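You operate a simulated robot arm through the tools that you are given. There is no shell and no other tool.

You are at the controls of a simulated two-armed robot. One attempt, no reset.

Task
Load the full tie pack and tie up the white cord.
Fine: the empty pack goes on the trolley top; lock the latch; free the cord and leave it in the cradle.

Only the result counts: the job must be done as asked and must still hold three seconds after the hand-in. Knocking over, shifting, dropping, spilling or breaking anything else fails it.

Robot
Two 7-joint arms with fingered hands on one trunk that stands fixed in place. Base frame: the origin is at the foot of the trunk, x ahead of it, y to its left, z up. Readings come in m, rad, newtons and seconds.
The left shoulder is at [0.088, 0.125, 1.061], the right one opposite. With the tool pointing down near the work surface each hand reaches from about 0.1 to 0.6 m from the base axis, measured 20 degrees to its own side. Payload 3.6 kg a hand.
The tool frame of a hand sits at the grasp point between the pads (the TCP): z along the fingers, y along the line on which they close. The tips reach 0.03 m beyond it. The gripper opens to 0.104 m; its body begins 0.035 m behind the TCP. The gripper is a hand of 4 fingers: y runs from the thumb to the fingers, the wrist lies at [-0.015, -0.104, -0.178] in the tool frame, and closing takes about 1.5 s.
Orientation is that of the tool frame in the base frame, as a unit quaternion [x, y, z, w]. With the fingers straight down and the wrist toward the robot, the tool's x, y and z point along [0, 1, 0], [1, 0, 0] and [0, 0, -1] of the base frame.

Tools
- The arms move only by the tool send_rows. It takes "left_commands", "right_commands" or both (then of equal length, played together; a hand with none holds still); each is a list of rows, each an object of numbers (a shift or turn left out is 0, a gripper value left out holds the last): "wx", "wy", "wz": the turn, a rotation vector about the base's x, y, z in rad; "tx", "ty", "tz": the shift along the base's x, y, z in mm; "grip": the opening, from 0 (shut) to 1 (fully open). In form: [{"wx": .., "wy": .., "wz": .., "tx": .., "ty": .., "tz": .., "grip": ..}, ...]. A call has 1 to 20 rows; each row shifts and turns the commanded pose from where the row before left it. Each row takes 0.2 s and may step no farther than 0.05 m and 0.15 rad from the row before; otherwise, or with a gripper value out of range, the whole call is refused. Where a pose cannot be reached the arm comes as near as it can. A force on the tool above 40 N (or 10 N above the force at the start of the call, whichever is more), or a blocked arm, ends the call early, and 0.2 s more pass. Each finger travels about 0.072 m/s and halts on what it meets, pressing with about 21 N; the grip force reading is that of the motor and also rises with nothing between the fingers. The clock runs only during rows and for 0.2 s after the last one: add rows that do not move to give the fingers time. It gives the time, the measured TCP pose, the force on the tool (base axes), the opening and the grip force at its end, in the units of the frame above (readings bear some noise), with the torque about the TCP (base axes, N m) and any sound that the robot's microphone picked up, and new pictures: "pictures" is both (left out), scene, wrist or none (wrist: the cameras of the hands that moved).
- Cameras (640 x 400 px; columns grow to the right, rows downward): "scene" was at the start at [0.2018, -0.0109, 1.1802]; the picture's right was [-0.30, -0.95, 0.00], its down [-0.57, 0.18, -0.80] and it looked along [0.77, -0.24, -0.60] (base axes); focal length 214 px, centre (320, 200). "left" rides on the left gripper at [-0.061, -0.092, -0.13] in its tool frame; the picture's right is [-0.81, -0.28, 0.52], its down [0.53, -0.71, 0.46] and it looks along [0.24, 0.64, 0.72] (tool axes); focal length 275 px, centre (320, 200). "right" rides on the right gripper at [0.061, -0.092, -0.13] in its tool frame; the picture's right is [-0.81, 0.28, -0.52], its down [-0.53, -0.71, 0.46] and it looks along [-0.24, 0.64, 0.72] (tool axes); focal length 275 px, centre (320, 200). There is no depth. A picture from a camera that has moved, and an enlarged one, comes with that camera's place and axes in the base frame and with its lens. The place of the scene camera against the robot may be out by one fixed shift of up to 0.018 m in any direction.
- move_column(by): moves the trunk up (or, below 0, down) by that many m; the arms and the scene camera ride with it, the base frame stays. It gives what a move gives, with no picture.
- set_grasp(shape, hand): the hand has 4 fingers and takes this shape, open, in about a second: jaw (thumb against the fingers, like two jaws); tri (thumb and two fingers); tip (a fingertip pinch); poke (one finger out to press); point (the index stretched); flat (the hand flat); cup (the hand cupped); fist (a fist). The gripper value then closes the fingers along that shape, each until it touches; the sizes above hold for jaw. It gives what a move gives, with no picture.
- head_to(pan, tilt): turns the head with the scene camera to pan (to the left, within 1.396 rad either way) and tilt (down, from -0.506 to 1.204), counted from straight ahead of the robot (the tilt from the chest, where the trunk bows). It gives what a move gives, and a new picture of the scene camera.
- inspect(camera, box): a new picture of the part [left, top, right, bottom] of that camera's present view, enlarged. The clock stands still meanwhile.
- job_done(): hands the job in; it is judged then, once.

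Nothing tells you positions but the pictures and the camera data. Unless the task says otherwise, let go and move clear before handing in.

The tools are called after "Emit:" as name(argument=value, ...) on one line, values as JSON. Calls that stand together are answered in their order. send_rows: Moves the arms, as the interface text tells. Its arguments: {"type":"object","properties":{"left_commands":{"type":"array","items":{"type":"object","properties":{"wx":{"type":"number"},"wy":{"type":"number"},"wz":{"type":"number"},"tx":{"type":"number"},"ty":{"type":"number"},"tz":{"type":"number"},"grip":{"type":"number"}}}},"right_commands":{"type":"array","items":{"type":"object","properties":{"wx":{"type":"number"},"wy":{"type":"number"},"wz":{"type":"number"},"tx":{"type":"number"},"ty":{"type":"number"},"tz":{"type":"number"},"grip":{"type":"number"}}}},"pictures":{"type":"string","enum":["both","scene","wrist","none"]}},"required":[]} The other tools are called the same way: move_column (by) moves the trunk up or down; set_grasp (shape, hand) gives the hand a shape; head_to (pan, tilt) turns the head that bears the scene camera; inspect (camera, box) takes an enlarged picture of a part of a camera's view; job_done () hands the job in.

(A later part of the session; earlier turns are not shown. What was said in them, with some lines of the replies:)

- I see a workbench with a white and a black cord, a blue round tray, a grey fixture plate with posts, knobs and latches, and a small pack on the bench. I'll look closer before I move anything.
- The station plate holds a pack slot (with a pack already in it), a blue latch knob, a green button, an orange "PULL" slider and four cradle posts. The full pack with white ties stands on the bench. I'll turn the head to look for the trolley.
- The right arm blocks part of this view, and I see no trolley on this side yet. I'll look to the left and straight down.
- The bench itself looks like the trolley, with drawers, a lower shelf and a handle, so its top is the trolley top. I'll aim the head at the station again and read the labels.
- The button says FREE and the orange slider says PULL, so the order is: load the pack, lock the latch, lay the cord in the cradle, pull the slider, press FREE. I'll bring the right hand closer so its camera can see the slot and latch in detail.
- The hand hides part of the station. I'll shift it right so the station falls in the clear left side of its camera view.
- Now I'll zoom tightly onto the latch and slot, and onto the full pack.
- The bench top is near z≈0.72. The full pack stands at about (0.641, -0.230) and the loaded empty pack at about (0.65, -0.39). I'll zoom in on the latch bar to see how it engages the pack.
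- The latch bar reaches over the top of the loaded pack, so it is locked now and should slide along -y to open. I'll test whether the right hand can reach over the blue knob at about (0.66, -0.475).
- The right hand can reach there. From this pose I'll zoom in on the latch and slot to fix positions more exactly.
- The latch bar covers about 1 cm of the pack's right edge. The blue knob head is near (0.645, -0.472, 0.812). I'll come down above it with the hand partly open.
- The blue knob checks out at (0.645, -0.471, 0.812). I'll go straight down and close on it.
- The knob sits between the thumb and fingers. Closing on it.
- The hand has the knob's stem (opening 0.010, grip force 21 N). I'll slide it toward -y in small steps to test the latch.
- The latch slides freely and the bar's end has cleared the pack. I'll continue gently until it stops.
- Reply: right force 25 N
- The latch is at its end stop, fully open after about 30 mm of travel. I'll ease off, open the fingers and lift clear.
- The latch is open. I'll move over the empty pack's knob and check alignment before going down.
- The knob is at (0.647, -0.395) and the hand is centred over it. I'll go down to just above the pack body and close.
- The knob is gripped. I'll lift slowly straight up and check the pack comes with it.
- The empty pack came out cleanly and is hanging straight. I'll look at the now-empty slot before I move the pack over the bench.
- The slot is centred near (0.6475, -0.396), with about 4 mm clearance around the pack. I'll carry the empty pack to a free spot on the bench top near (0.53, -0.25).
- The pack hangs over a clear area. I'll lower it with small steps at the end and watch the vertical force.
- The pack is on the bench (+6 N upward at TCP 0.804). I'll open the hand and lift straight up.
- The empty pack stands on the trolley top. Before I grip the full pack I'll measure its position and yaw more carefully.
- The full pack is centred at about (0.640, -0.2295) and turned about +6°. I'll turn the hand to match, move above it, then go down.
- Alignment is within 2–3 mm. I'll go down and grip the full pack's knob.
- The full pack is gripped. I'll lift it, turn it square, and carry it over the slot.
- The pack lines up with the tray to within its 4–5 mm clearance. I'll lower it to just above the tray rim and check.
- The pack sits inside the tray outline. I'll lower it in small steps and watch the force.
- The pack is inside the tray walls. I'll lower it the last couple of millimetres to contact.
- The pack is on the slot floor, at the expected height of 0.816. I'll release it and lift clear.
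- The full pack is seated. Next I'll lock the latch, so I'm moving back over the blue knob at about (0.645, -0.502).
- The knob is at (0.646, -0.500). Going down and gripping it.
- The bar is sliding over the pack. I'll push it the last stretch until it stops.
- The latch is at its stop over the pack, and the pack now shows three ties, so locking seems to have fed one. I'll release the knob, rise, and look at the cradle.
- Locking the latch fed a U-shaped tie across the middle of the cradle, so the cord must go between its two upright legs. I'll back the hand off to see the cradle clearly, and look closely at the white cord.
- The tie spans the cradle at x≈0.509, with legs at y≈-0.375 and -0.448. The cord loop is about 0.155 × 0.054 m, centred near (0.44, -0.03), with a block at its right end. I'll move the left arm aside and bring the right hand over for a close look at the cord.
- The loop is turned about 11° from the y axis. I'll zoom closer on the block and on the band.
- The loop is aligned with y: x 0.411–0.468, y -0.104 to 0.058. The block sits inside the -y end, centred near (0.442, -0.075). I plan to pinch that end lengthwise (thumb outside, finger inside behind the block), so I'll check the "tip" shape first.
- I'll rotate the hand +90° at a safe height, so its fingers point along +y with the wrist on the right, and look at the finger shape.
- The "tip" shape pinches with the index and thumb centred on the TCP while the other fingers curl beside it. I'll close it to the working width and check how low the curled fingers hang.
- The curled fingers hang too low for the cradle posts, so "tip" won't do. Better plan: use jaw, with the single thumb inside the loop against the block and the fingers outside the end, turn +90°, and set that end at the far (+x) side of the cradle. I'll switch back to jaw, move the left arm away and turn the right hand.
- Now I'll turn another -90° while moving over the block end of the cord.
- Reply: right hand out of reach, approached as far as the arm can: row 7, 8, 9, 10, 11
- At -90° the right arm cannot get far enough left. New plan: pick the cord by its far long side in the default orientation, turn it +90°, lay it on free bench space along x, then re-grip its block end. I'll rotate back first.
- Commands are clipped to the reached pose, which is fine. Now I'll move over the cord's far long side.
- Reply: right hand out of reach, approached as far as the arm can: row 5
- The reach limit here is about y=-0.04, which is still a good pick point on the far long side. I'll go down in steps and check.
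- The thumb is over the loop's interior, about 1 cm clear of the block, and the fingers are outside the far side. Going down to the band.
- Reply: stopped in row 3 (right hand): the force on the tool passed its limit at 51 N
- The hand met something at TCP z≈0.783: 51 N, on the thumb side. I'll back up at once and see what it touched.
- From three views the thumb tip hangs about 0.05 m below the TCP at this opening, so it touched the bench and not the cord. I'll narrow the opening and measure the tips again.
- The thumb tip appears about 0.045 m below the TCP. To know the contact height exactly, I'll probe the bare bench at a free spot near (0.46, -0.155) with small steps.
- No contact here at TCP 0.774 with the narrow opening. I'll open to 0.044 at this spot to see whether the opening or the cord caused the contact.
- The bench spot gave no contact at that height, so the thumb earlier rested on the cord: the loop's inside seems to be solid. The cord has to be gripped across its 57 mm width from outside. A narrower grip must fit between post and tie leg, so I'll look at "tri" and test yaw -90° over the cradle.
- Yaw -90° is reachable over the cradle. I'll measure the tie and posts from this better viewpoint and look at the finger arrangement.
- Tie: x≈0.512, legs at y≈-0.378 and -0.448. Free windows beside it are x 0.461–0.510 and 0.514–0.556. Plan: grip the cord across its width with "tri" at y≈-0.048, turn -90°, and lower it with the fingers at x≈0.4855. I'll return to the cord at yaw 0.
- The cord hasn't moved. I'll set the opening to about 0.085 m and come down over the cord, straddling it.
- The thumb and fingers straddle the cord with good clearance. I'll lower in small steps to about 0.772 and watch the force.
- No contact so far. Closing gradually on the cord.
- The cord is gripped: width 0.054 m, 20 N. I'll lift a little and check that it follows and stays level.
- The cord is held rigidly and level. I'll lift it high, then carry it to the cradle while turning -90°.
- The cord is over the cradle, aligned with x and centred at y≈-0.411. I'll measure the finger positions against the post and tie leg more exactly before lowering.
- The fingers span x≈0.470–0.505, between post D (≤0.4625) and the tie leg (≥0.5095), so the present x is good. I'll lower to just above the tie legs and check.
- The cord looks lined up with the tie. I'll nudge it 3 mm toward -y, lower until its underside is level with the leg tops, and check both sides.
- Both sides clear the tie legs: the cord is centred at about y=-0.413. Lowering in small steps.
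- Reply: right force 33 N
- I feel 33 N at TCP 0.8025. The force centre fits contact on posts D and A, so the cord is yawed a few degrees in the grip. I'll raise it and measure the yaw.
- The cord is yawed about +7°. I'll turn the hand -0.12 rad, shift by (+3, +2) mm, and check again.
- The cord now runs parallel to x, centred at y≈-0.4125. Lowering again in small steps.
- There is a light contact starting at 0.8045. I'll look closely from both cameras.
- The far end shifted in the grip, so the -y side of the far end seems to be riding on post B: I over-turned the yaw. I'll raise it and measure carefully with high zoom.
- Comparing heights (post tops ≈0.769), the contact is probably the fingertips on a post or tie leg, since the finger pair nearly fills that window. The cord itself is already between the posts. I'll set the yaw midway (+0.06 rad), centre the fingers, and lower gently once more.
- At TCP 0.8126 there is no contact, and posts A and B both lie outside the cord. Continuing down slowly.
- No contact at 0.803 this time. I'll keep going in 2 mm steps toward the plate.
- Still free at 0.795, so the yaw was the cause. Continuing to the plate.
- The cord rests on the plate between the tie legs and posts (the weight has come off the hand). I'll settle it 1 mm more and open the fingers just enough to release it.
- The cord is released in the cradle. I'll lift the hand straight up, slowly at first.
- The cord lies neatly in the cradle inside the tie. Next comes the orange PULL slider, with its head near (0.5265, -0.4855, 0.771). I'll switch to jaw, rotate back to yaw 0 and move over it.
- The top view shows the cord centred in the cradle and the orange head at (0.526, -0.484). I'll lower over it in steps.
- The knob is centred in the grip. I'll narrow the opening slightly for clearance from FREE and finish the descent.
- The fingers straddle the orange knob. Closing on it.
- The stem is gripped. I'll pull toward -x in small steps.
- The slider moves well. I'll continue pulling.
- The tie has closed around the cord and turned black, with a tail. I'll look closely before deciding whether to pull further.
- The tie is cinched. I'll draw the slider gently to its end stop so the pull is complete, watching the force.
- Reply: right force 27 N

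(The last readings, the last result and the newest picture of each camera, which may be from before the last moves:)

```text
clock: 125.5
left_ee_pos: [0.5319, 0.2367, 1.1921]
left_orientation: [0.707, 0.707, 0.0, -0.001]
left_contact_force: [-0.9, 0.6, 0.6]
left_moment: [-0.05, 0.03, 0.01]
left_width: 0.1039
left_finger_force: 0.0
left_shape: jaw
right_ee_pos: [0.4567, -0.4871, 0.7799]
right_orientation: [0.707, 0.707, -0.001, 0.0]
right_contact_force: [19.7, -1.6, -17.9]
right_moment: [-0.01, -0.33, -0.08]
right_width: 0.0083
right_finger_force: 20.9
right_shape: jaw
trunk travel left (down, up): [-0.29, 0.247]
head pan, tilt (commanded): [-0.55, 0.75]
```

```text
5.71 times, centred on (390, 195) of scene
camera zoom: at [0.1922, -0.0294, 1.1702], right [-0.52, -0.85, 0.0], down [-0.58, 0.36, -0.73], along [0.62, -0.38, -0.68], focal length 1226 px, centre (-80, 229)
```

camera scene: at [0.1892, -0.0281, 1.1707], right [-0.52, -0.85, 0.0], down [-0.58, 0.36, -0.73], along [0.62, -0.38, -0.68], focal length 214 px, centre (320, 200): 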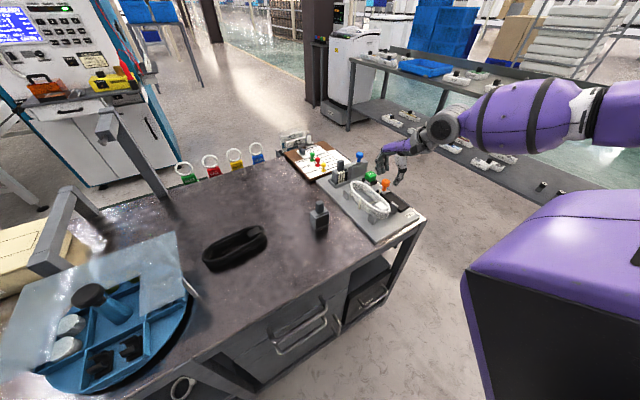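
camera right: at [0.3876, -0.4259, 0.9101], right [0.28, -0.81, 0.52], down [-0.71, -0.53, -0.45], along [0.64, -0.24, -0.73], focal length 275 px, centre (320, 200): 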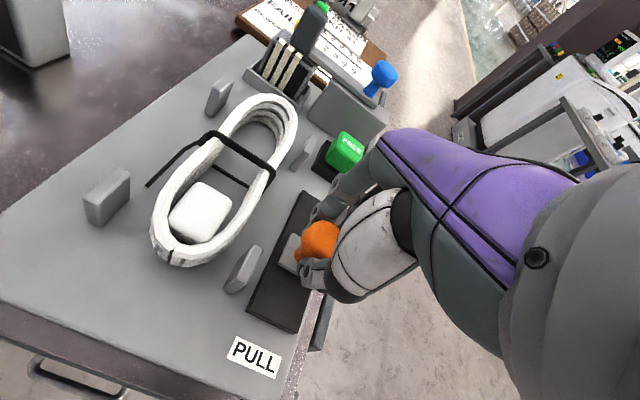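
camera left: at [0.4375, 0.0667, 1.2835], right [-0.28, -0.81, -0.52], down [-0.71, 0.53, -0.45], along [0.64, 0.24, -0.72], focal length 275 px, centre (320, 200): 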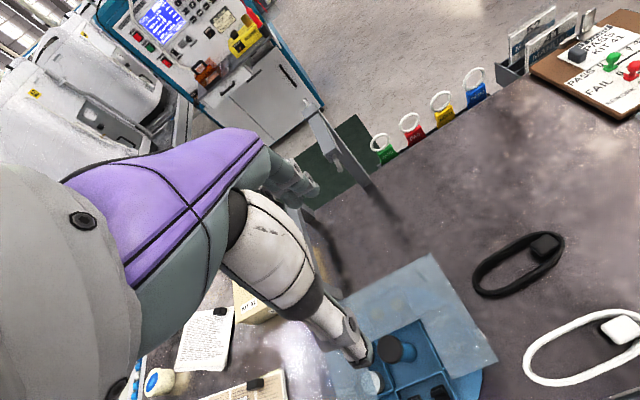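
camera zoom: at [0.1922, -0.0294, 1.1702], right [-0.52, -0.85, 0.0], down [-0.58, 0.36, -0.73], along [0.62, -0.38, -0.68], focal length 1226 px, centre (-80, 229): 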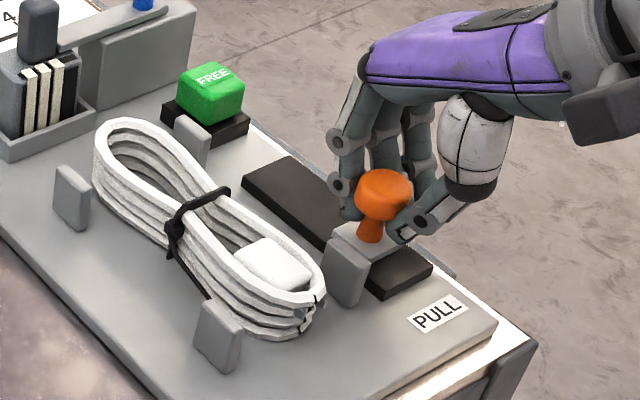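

Resistance has risen to about 20 N and the cord is visibly cinched at the waist, so the pull is at its end. I'll ease off, release the knob and lift clear.

Emit:
send_rows(right_commands=[{"tx": 2}, {"tx": 0}, {"grip": 0.2}, {"grip": 0.4}, {"tz": 0}, {"tz": 0}], pictures="wrist")

Emit:
inspect(camera="scene", box=[350, 160, 430, 230])

```text
clock: 126.9
left_ee_pos: [0.5288, 0.237, 1.1928]
left_orientation: [0.708, 0.707, 0.0, 0.0]
left_contact_force: [-0.3, 0.1, -1.2]
left_moment: [-0.02, -0.02, -0.02]
left_width: 0.1037
left_finger_force: 0.1
left_shape: jaw
right_ee_pos: [0.4578, -0.4874, 0.7818]
right_orientation: [0.707, 0.707, 0.0, 0.0]
right_contact_force: [0.6, 0.9, -1.5]
right_moment: [0.0, 0.01, 0.01]
right_width: 0.0417
right_finger_force: 0.0
right_shape: jaw
trunk travel left (down, up): [-0.29, 0.247]
head pan, tilt (commanded): [-0.55, 0.75]
camera right: at [0.3654, -0.4254, 0.9111], right [0.28, -0.81, 0.52], down [-0.71, -0.53, -0.46], along [0.64, -0.24, -0.72], focal length 275 px, centre (320, 200)
```

right: 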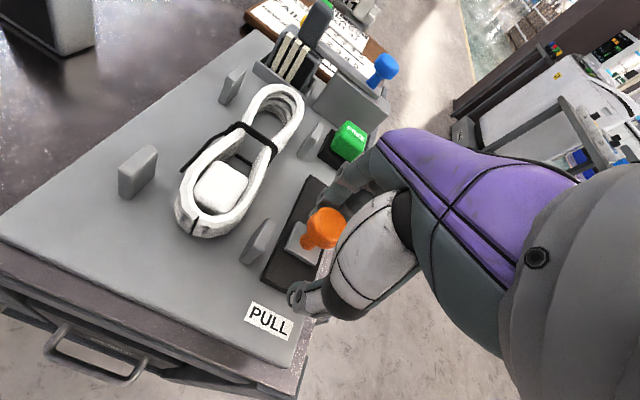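

```text
5.71 times, centred on (390, 195) of scene
camera zoom: at [0.1895, -0.0282, 1.1707], right [-0.52, -0.85, 0.0], down [-0.58, 0.36, -0.73], along [0.62, -0.38, -0.68], focal length 1226 px, centre (-80, 229)
```

zoom: 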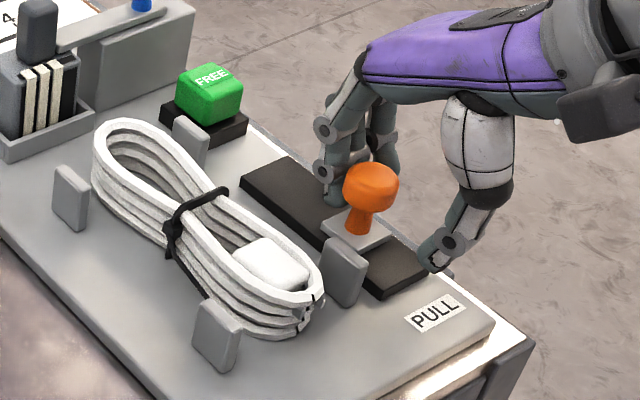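

The slider crept back a little but the tie holds. I'll open slightly wider and lift straight up.

Emit:
send_rows(right_commands=[{"grip": 0.55, "tx": 3}, {"tz": 0}, {"tz": 8}, {"tz": 15}, {"tz": 25}, {"tz": 35}, {"tz": 35}, {"tz": 0}], pictures="both")

Emit:
inspect(camera="right", box=[120, 80, 340, 300])

Emit:
inspect(camera="scene", box=[340, 140, 440, 230])

```text
clock: 128.7
left_ee_pos: [0.53, 0.2383, 1.1919]
left_orientation: [0.707, 0.707, 0.0, 0.0]
left_contact_force: [0.2, 0.1, 1.3]
left_moment: [0.0, 0.02, 0.01]
left_width: 0.1035
left_finger_force: 0.0
left_shape: jaw
right_ee_pos: [0.4592, -0.485, 0.8988]
right_orientation: [0.707, 0.707, 0.0, 0.0]
right_contact_force: [0.3, 0.1, 0.6]
right_moment: [0.0, -0.01, 0.01]
right_width: 0.0567
right_finger_force: 0.0
right_shape: jaw
trunk travel left (down, up): [-0.29, 0.247]
head pan, tilt (commanded): [-0.55, 0.75]
camera scene: at [0.1893, -0.0282, 1.1707], right [-0.52, -0.85, 0.0], down [-0.58, 0.36, -0.73], along [0.62, -0.38, -0.68], focal length 214 px, centre (320, 200)
camera right: at [0.3686, -0.425, 1.03], right [0.28, -0.81, 0.52], down [-0.71, -0.53, -0.46], along [0.64, -0.24, -0.72], focal length 275 px, centre (320, 200)
```

scene: 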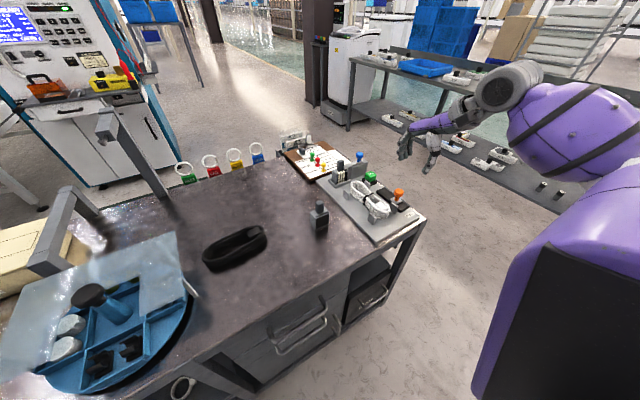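
right: 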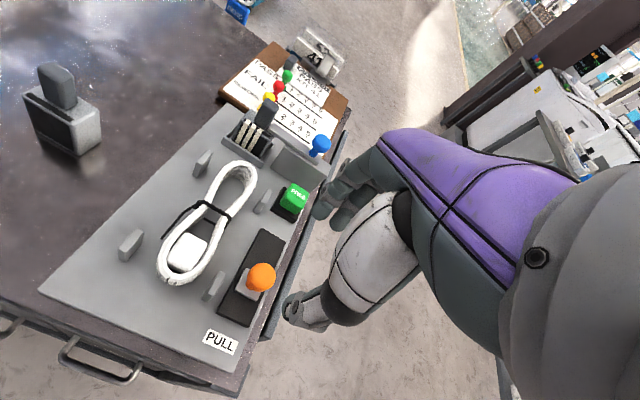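

```text
1.82 times, centred on (230, 190) of right
camera zoom: at [0.3686, -0.425, 1.03], right [0.28, -0.81, 0.52], down [-0.71, -0.53, -0.46], along [0.64, -0.24, -0.72], focal length 500 px, centre (484, 218)
```

zoom: 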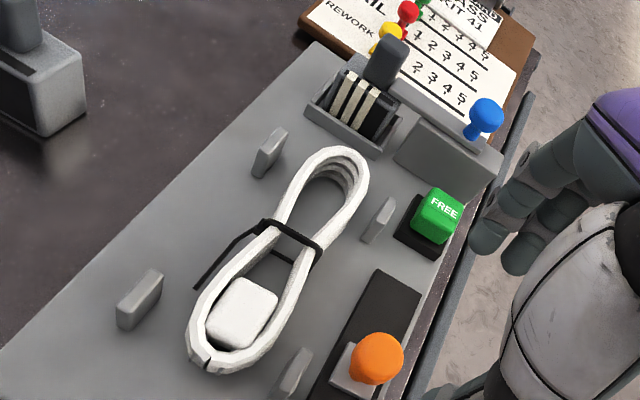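

```text
4.44 times, centred on (390, 185) of scene
camera zoom: at [0.1893, -0.0282, 1.1707], right [-0.52, -0.85, 0.0], down [-0.58, 0.36, -0.73], along [0.62, -0.38, -0.68], focal length 953 px, centre (9, 267)
```

zoom: 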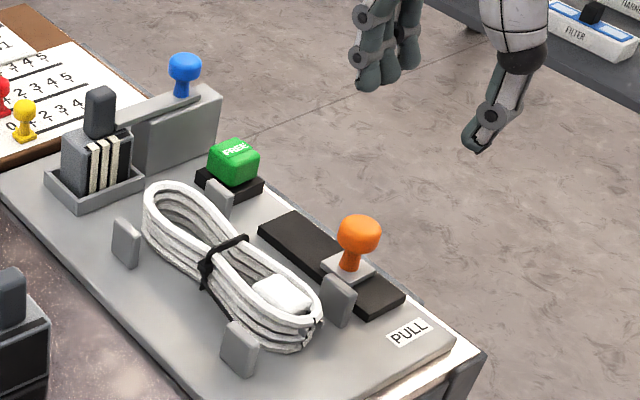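

The tie holds the cord. Now the FREE button at about (0.60, -0.479). I'll raise the hand and look at the "poke" shape for pressing.

Emit:
send_rows(right_commands=[{"tz": 30}, {"tz": 10}], pictures="none")

Emit:
set_grasp(shape="poke", hand="right")

Emit:
inspect(camera="scene", box=[370, 90, 470, 190])

Emit:
inspect(camera="right", box=[220, 100, 500, 400])

```text
clock: 129.3
left_ee_pos: [0.53, 0.2365, 1.1929]
left_orientation: [0.707, 0.707, 0.0, 0.0]
left_contact_force: [-0.7, -0.6, -0.3]
left_moment: [0.02, 0.01, -0.02]
left_width: 0.1036
left_finger_force: 0.1
left_shape: jaw
right_ee_pos: [0.4593, -0.485, 0.9383]
right_orientation: [0.707, 0.707, -0.001, 0.0]
right_contact_force: [-1.2, 0.6, 0.6]
right_moment: [0.0, -0.03, 0.04]
right_width: 0.0569
right_finger_force: 0.1
right_shape: jaw
trunk travel left (down, up): [-0.29, 0.247]
head pan, tilt (commanded): [-0.55, 0.75]
```

```text
clock: 130.2
left_ee_pos: [0.5291, 0.2369, 1.1931]
left_orientation: [0.707, 0.707, 0.0, 0.0]
left_contact_force: [-0.1, -0.3, 1.0]
left_moment: [-0.03, 0.01, 0.0]
left_width: 0.1038
left_finger_force: 0.1
left_shape: jaw
right_ee_pos: [0.4603, -0.487, 0.9386]
right_orientation: [0.707, 0.708, 0.0, 0.0]
right_contact_force: [0.0, -0.2, 0.6]
right_moment: [0.01, 0.02, -0.01]
right_width: 0.0004
right_finger_force: 0.1
right_shape: poke
trunk travel left (down, up): [-0.29, 0.247]
head pan, tilt (commanded): [-0.55, 0.75]
```

```text
4.00 times, centred on (420, 140) of scene
camera zoom: at [0.1893, -0.0281, 1.1707], right [-0.52, -0.85, 0.0], down [-0.58, 0.36, -0.73], along [0.62, -0.38, -0.68], focal length 858 px, centre (-80, 440)
```

zoom: 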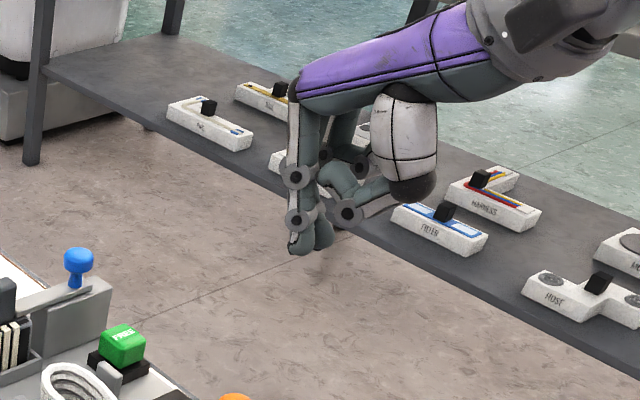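

```text
1.33 times, centred on (360, 250) of right
camera zoom: at [0.3682, -0.4247, 1.0691], right [0.28, -0.81, 0.52], down [-0.71, -0.53, -0.45], along [0.64, -0.24, -0.72], focal length 367 px, centre (267, 133)
```

zoom: 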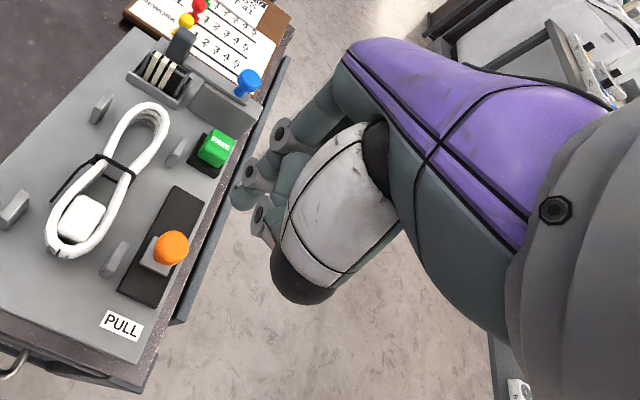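

Poke gives a single finger whose tip is about 35 mm below the TCP. FREE's top centre measures about (0.593, -0.482, 0.760). I'll tilt the hand 0.3 rad so it leans away from the blue knob, and hover over the button.

Emit:
send_rows(right_commands=[{"wy": -0.1, "tx": 15}, {"wy": -0.1, "tx": 25}, {"wy": -0.1, "tx": 30}, {"tx": 30, "tz": -20}, {"tx": 20, "tz": -30}, {"tz": -35}, {"tz": -10}, {"tz": 0}], pictures="both")

Emit:
inspect(camera="right", box=[160, 120, 380, 320])

Emit:
inspect(camera="scene", box=[330, 110, 430, 200])

```text
clock: 132.0
left_ee_pos: [0.5294, 0.237, 1.1931]
left_orientation: [0.707, 0.707, 0.0, 0.0]
left_contact_force: [0.3, -1.1, 0.0]
left_moment: [0.0, 0.01, -0.02]
left_width: 0.1037
left_finger_force: 0.1
left_shape: jaw
right_ee_pos: [0.5798, -0.4865, 0.8434]
right_orientation: [0.699, 0.699, 0.106, 0.107]
right_contact_force: [-0.1, 0.4, 0.8]
right_moment: [0.02, 0.0, 0.02]
right_width: 0.0001
right_finger_force: 0.0
right_shape: poke
trunk travel left (down, up): [-0.29, 0.247]
head pan, tilt (commanded): [-0.55, 0.75]
camera scene: at [0.1892, -0.0281, 1.1707], right [-0.52, -0.85, 0.0], down [-0.58, 0.36, -0.73], along [0.62, -0.38, -0.68], focal length 214 px, centre (320, 200)
camera right: at [0.4542, -0.4259, 0.9402], right [0.11, -0.81, 0.58], down [-0.55, -0.53, -0.65], along [0.83, -0.24, -0.5], focal length 275 px, centre (320, 200)
```

scene: 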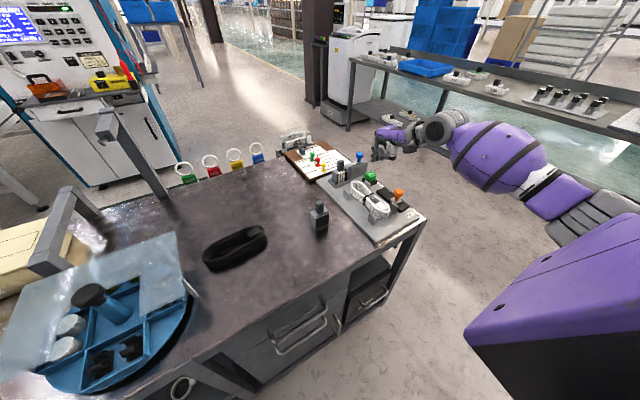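
right: 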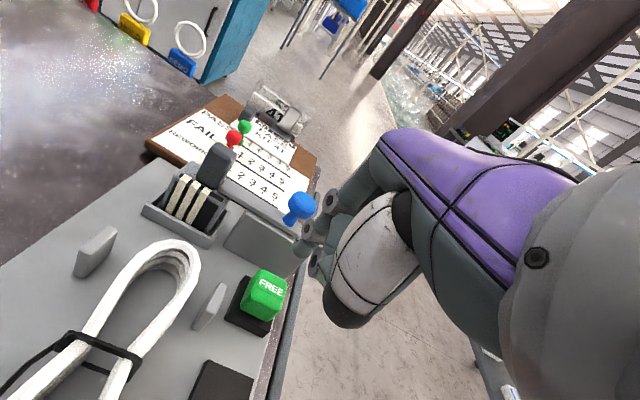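

```text
2.00 times, centred on (270, 220) of right
camera zoom: at [0.4542, -0.4259, 0.9402], right [0.11, -0.81, 0.58], down [-0.55, -0.53, -0.65], along [0.83, -0.24, -0.5], focal length 551 px, centre (420, 160)
```

zoom: 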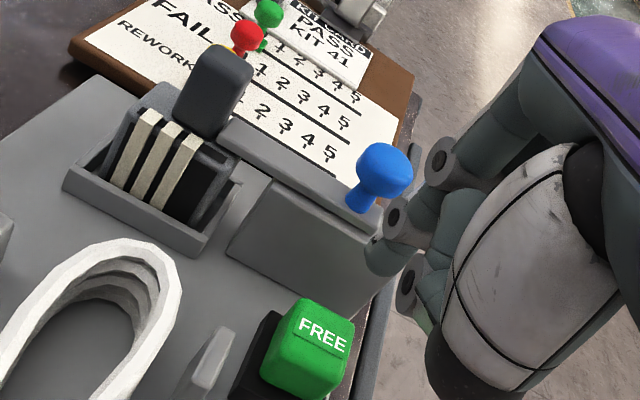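

```text
4.44 times, centred on (380, 155) of scene
camera zoom: at [0.1892, -0.0281, 1.1707], right [-0.52, -0.85, 0.0], down [-0.58, 0.36, -0.73], along [0.62, -0.38, -0.68], focal length 953 px, centre (53, 400)
```

zoom: 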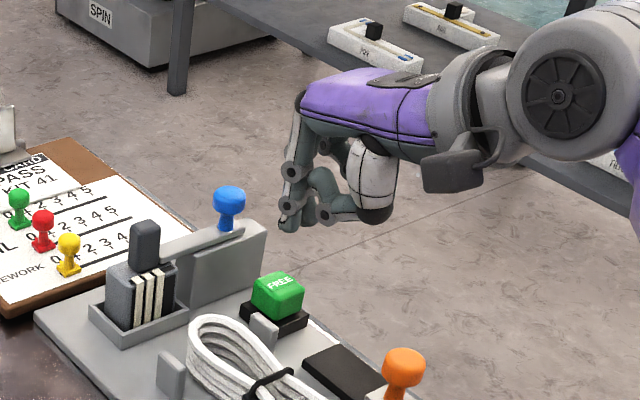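

The fingertip projects to about (0.592, -0.4805, 0.810) and FREE's top is near (0.595, -0.483, 0.76). I'll adjust slightly and lower toward the button.

Emit:
send_rows(right_commands=[{"tx": 2, "ty": -2}, {"tz": -12}, {"tz": -12}, {"tz": -10}, {"tz": -6}, {"tz": 0}], pictures="wrist")

Emit:
inspect(camera="right", box=[200, 140, 380, 320])

Emit:
inspect(camera="scene", box=[340, 130, 420, 200])

```text
clock: 133.4
left_ee_pos: [0.5301, 0.2375, 1.1939]
left_orientation: [0.707, 0.707, -0.001, 0.0]
left_contact_force: [-0.8, -0.8, 0.1]
left_moment: [0.0, -0.02, 0.02]
left_width: 0.1037
left_finger_force: 0.0
left_shape: jaw
right_ee_pos: [0.5814, -0.4887, 0.8022]
right_orientation: [0.699, 0.7, 0.105, 0.106]
right_contact_force: [-0.1, 0.0, -0.1]
right_moment: [0.01, 0.0, -0.02]
right_width: 0.0001
right_finger_force: 0.1
right_shape: poke
trunk travel left (down, up): [-0.29, 0.247]
head pan, tilt (commanded): [-0.55, 0.75]
camera right: at [0.4557, -0.4275, 0.9004], right [0.11, -0.81, 0.58], down [-0.55, -0.53, -0.65], along [0.83, -0.24, -0.5], focal length 275 px, centre (320, 200)
```

right: 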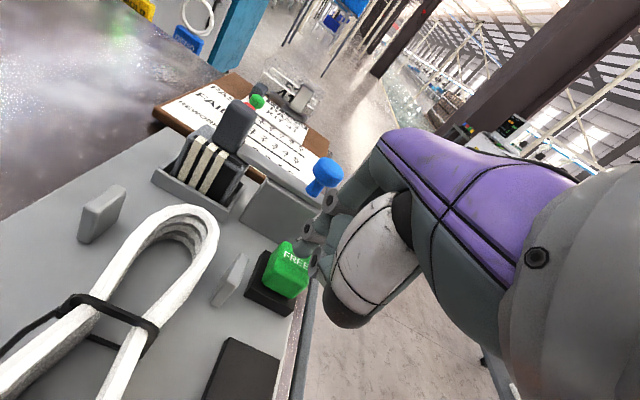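

```text
2.22 times, centred on (290, 230) of right
camera zoom: at [0.4557, -0.4275, 0.9004], right [0.11, -0.81, 0.58], down [-0.55, -0.53, -0.65], along [0.83, -0.24, -0.5], focal length 612 px, centre (387, 133)
```

zoom: 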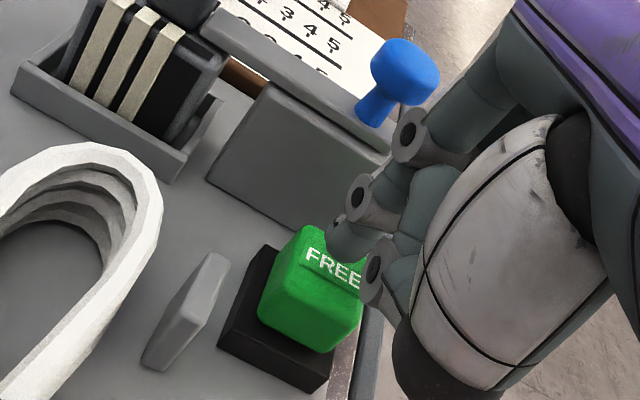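

```text
5.71 times, centred on (380, 165) of scene
camera zoom: at [0.1893, -0.0281, 1.1707], right [-0.52, -0.85, 0.0], down [-0.58, 0.36, -0.73], along [0.62, -0.38, -0.68], focal length 1226 px, centre (-23, 400)
```

zoom: 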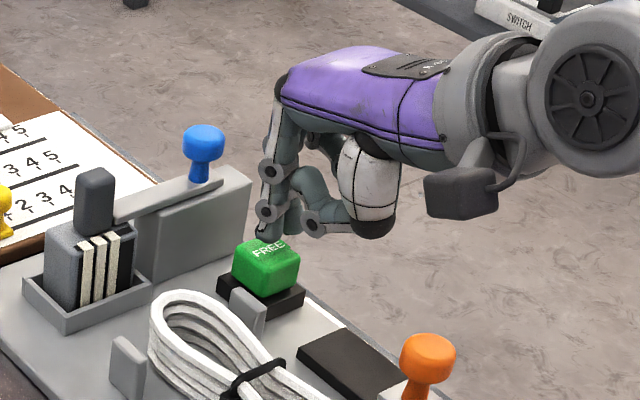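

The fingertip is just above FREE. Pressing down in 2 mm steps.

Emit:
send_rows(right_commands=[{"tz": -3}, {"tz": -2}, {"tz": -2}, {"tz": -2}, {"tz": 0}], pictures="none")

Emit:
inspect(camera="scene", box=[350, 150, 420, 220])

```text
clock: 134.6
left_ee_pos: [0.5287, 0.2369, 1.1934]
left_orientation: [0.707, 0.707, 0.0, -0.001]
left_contact_force: [0.2, -0.1, -0.8]
left_moment: [0.0, 0.01, 0.0]
left_width: 0.1038
left_finger_force: 0.0
left_shape: jaw
right_ee_pos: [0.582, -0.4888, 0.795]
right_orientation: [0.699, 0.699, 0.106, 0.106]
right_contact_force: [-0.7, 0.4, 1.3]
right_moment: [-0.04, 0.03, 0.03]
right_width: 0.0002
right_finger_force: 0.1
right_shape: poke
trunk travel left (down, up): [-0.29, 0.247]
head pan, tilt (commanded): [-0.55, 0.75]
```

```text
5.71 times, centred on (385, 185) of scene
camera zoom: at [0.1892, -0.028, 1.1707], right [-0.52, -0.85, 0.0], down [-0.58, 0.36, -0.73], along [0.62, -0.38, -0.68], focal length 1226 px, centre (-51, 286)
```

zoom: 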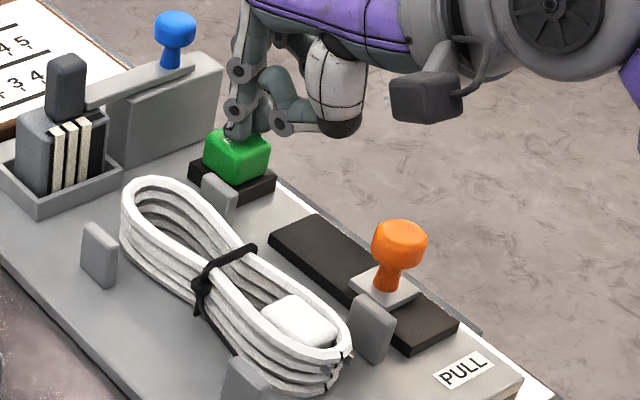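

Light contact begins at TCP 0.795. I'll keep pressing in 2 mm steps.

Emit:
send_rows(right_commands=[{"tz": -2}, {"tz": -2}, {"tz": -2}, {"tz": 0}], pictures="none")

Emit:
inspect(camera="scene", box=[350, 150, 420, 220])

```text
clock: 135.6
left_ee_pos: [0.529, 0.2377, 1.193]
left_orientation: [0.708, 0.707, 0.0, 0.0]
left_contact_force: [0.5, 0.0, -0.2]
left_moment: [-0.01, -0.01, 0.02]
left_width: 0.1034
left_finger_force: 0.2
left_shape: jaw
right_ee_pos: [0.5825, -0.4881, 0.7899]
right_orientation: [0.699, 0.699, 0.104, 0.106]
right_contact_force: [0.2, 1.5, 4.3]
right_moment: [0.02, -0.06, 0.0]
right_width: 0.0
right_finger_force: 0.1
right_shape: poke
trunk travel left (down, up): [-0.29, 0.247]
head pan, tilt (commanded): [-0.55, 0.75]
heard: click
```

```text
5.71 times, centred on (385, 185) of scene
camera zoom: at [0.189, -0.0278, 1.1708], right [-0.52, -0.85, 0.0], down [-0.58, 0.36, -0.73], along [0.62, -0.38, -0.68], focal length 1226 px, centre (-51, 286)
```

zoom: 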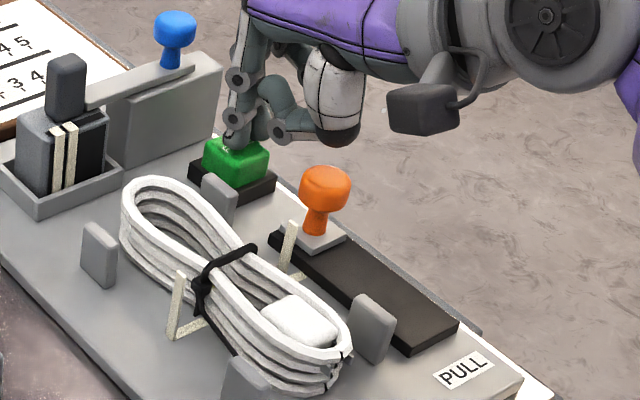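

I heard a click: the slider returned, a new tie was fed, and the cord keeps its own black tie, so it is free. I'll lift the finger straight up and move clear.

Emit:
send_rows(right_commands=[{"tz": 8}, {"tz": 15}, {"tz": 30}, {"tz": 40}, {"tz": 40, "tx": -10}, {"tx": -40, "ty": -10, "tz": 20}, {"tx": -40, "ty": -10, "wy": 0.1}, {"tx": -40, "wy": 0.1}, {"tx": -30, "wy": 0.1}, {"tz": 0}], pictures="both")

Emit:
inspect(camera="scene", box=[300, 140, 440, 240])

Emit:
inspect(camera="right", box=[100, 80, 340, 320])

```text
clock: 137.8
left_ee_pos: [0.53, 0.2377, 1.1925]
left_orientation: [0.707, 0.707, 0.0, -0.001]
left_contact_force: [-0.4, 0.6, 0.8]
left_moment: [0.01, 0.02, 0.02]
left_width: 0.1038
left_finger_force: 0.0
left_shape: jaw
right_ee_pos: [0.4211, -0.5094, 0.9406]
right_orientation: [0.707, 0.707, -0.001, 0.0]
right_contact_force: [-0.8, 0.6, 0.0]
right_moment: [-0.03, 0.01, -0.02]
right_width: 0.0
right_finger_force: 0.1
right_shape: poke
trunk travel left (down, up): [-0.29, 0.247]
head pan, tilt (commanded): [-0.55, 0.75]
camera scene: at [0.1893, -0.0281, 1.1707], right [-0.52, -0.85, 0.0], down [-0.58, 0.36, -0.73], along [0.62, -0.38, -0.68], focal length 214 px, centre (320, 200)
camera right: at [0.3297, -0.4485, 1.0711], right [0.28, -0.81, 0.52], down [-0.71, -0.53, -0.45], along [0.64, -0.24, -0.73], focal length 275 px, centre (320, 200)
```

scene: 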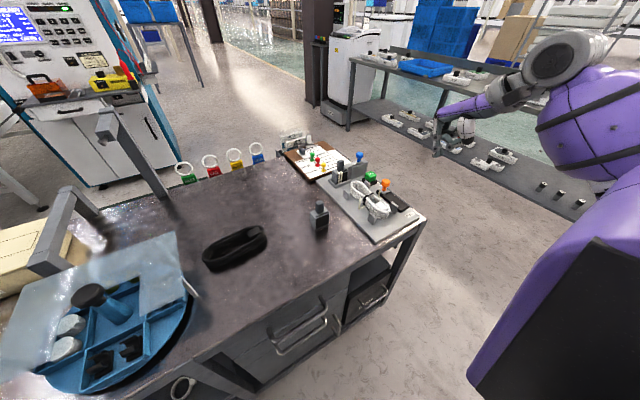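
right: 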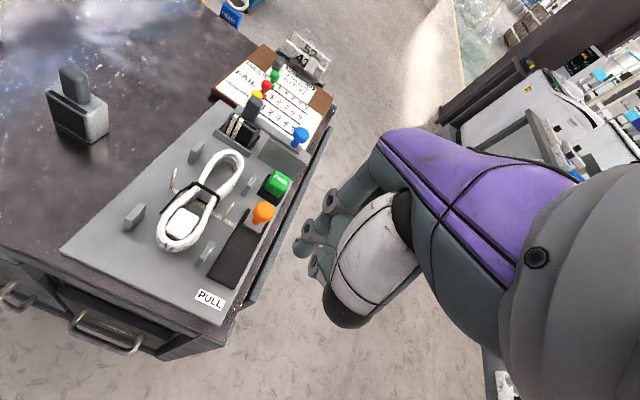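

```text
4.00 times, centred on (370, 190) of scene
camera zoom: at [0.1893, -0.0281, 1.1707], right [-0.52, -0.85, 0.0], down [-0.58, 0.36, -0.73], along [0.62, -0.38, -0.68], focal length 858 px, centre (120, 240)
```

zoom: 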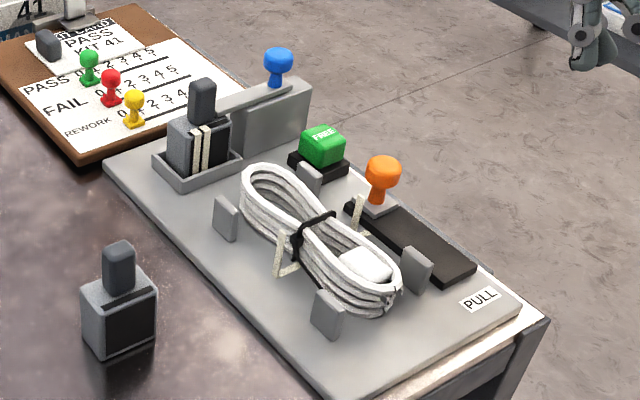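

```text
1.67 times, centred on (220, 200) of right
camera zoom: at [0.3297, -0.4485, 1.0711], right [0.28, -0.81, 0.52], down [-0.71, -0.53, -0.45], along [0.64, -0.24, -0.73], focal length 459 px, centre (487, 200)
```

zoom: 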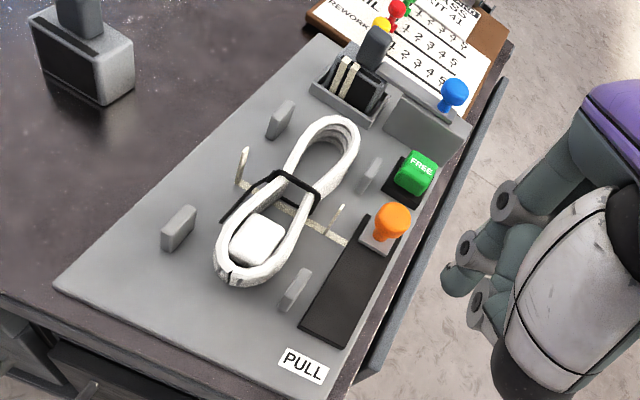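

Everything looks right. I'll do a last check that the latch bar covers the pack and that the empty pack and clipboard are undisturbed.

Emit:
inspect(camera="right", box=[220, 80, 320, 170])

Emit:
inspect(camera="scene", box=[330, 140, 380, 190])

Emit:
inspect(camera="right", box=[140, 140, 280, 280])

Emit:
inspect(camera="scene", box=[160, 130, 340, 280])

```text
4.44 times, centred on (270, 125) of right
camera zoom: at [0.3297, -0.4485, 1.0711], right [0.28, -0.81, 0.52], down [-0.71, -0.53, -0.45], along [0.64, -0.24, -0.73], focal length 1224 px, centre (542, 533)
```

zoom: 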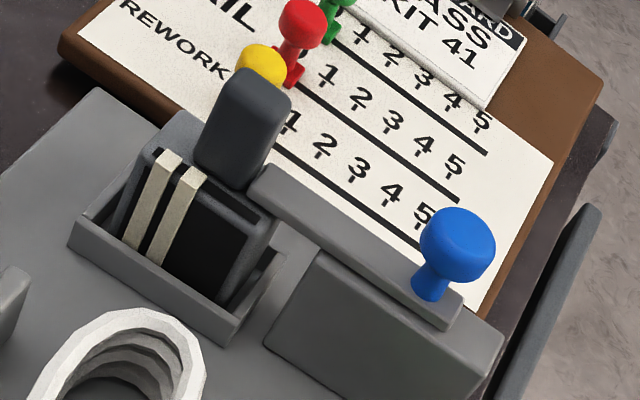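

```text
8.00 times, centred on (355, 165) of scene
camera zoom: at [0.1893, -0.0281, 1.1707], right [-0.52, -0.85, 0.0], down [-0.58, 0.36, -0.73], along [0.62, -0.38, -0.68], focal length 1716 px, centre (40, 480)
```

zoom: 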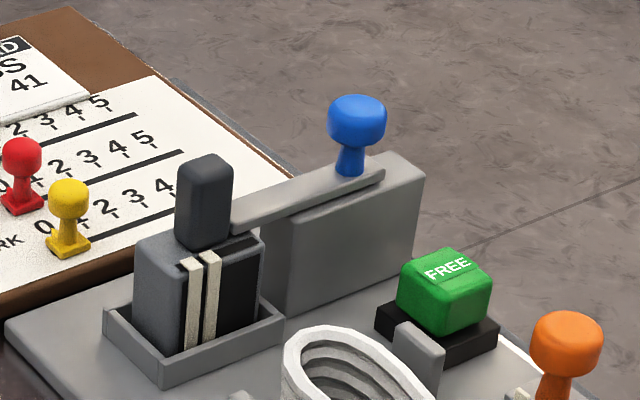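

```text
2.86 times, centred on (210, 210) of right
camera zoom: at [0.3297, -0.4485, 1.0711], right [0.28, -0.81, 0.52], down [-0.71, -0.53, -0.45], along [0.64, -0.24, -0.73], focal length 786 px, centre (634, 171)
```

zoom: 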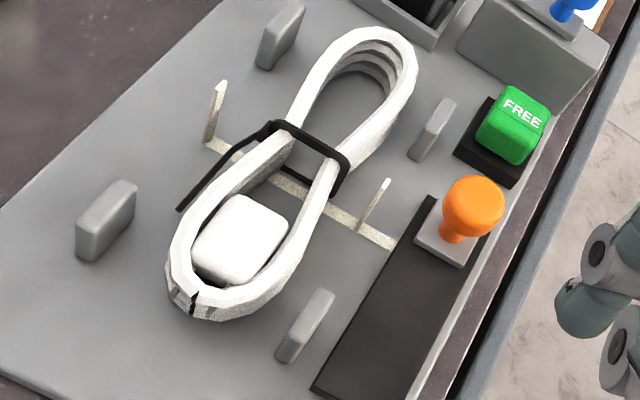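

```text
2.67 times, centred on (250, 205) of scene
camera zoom: at [0.1893, -0.0281, 1.1707], right [-0.52, -0.85, 0.0], down [-0.58, 0.36, -0.73], along [0.62, -0.38, -0.68], focal length 572 px, centre (507, 187)
```

zoom: 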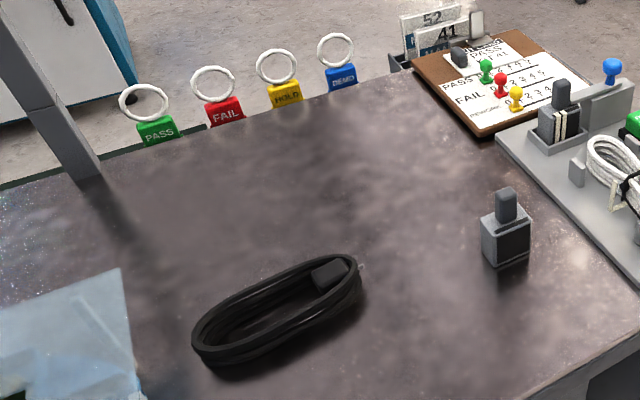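

The full pack is loaded with the latch bar over it, and the white cord is tied, freed and lying in the cradle. The empty pack stands on the trolley top, nothing else has moved, and both hands are clear. I'm handing the job in.

Emit:
job_done()

```text
The job is handed in.
```

The white cord is tied up and the job is handed in. No result from the judging has come back to me.

- **Packs:** The full tie pack is in the slot. The empty one stands on the trolley top, which I took to be the bench top itself because I saw no other trolley within reach.
- **Latch:** I slid the latch back over the pack until it stopped. It looked locked in the last pictures.
- **Cord:** Pulling the PULL slider cinched a black tie around the cord. Pressing FREE gave a click and the slider returned. The cord was left in the cradle.
- **Spare tie:** After FREE, the station fed a new tie, and its open legs stand around the cord. The pack now shows two ties.
- **Contacts on the way:** While picking up the cord, the hand pressed on it at 51 N and the move stopped. While lowering it into the cradle I felt about 33 N, probably against the posts. Neither left any visible damage or shift.

The black cord, the clipboard with its pegs and the rest of the bench looked undisturbed in the final check. Both hands were clear before I handed in.
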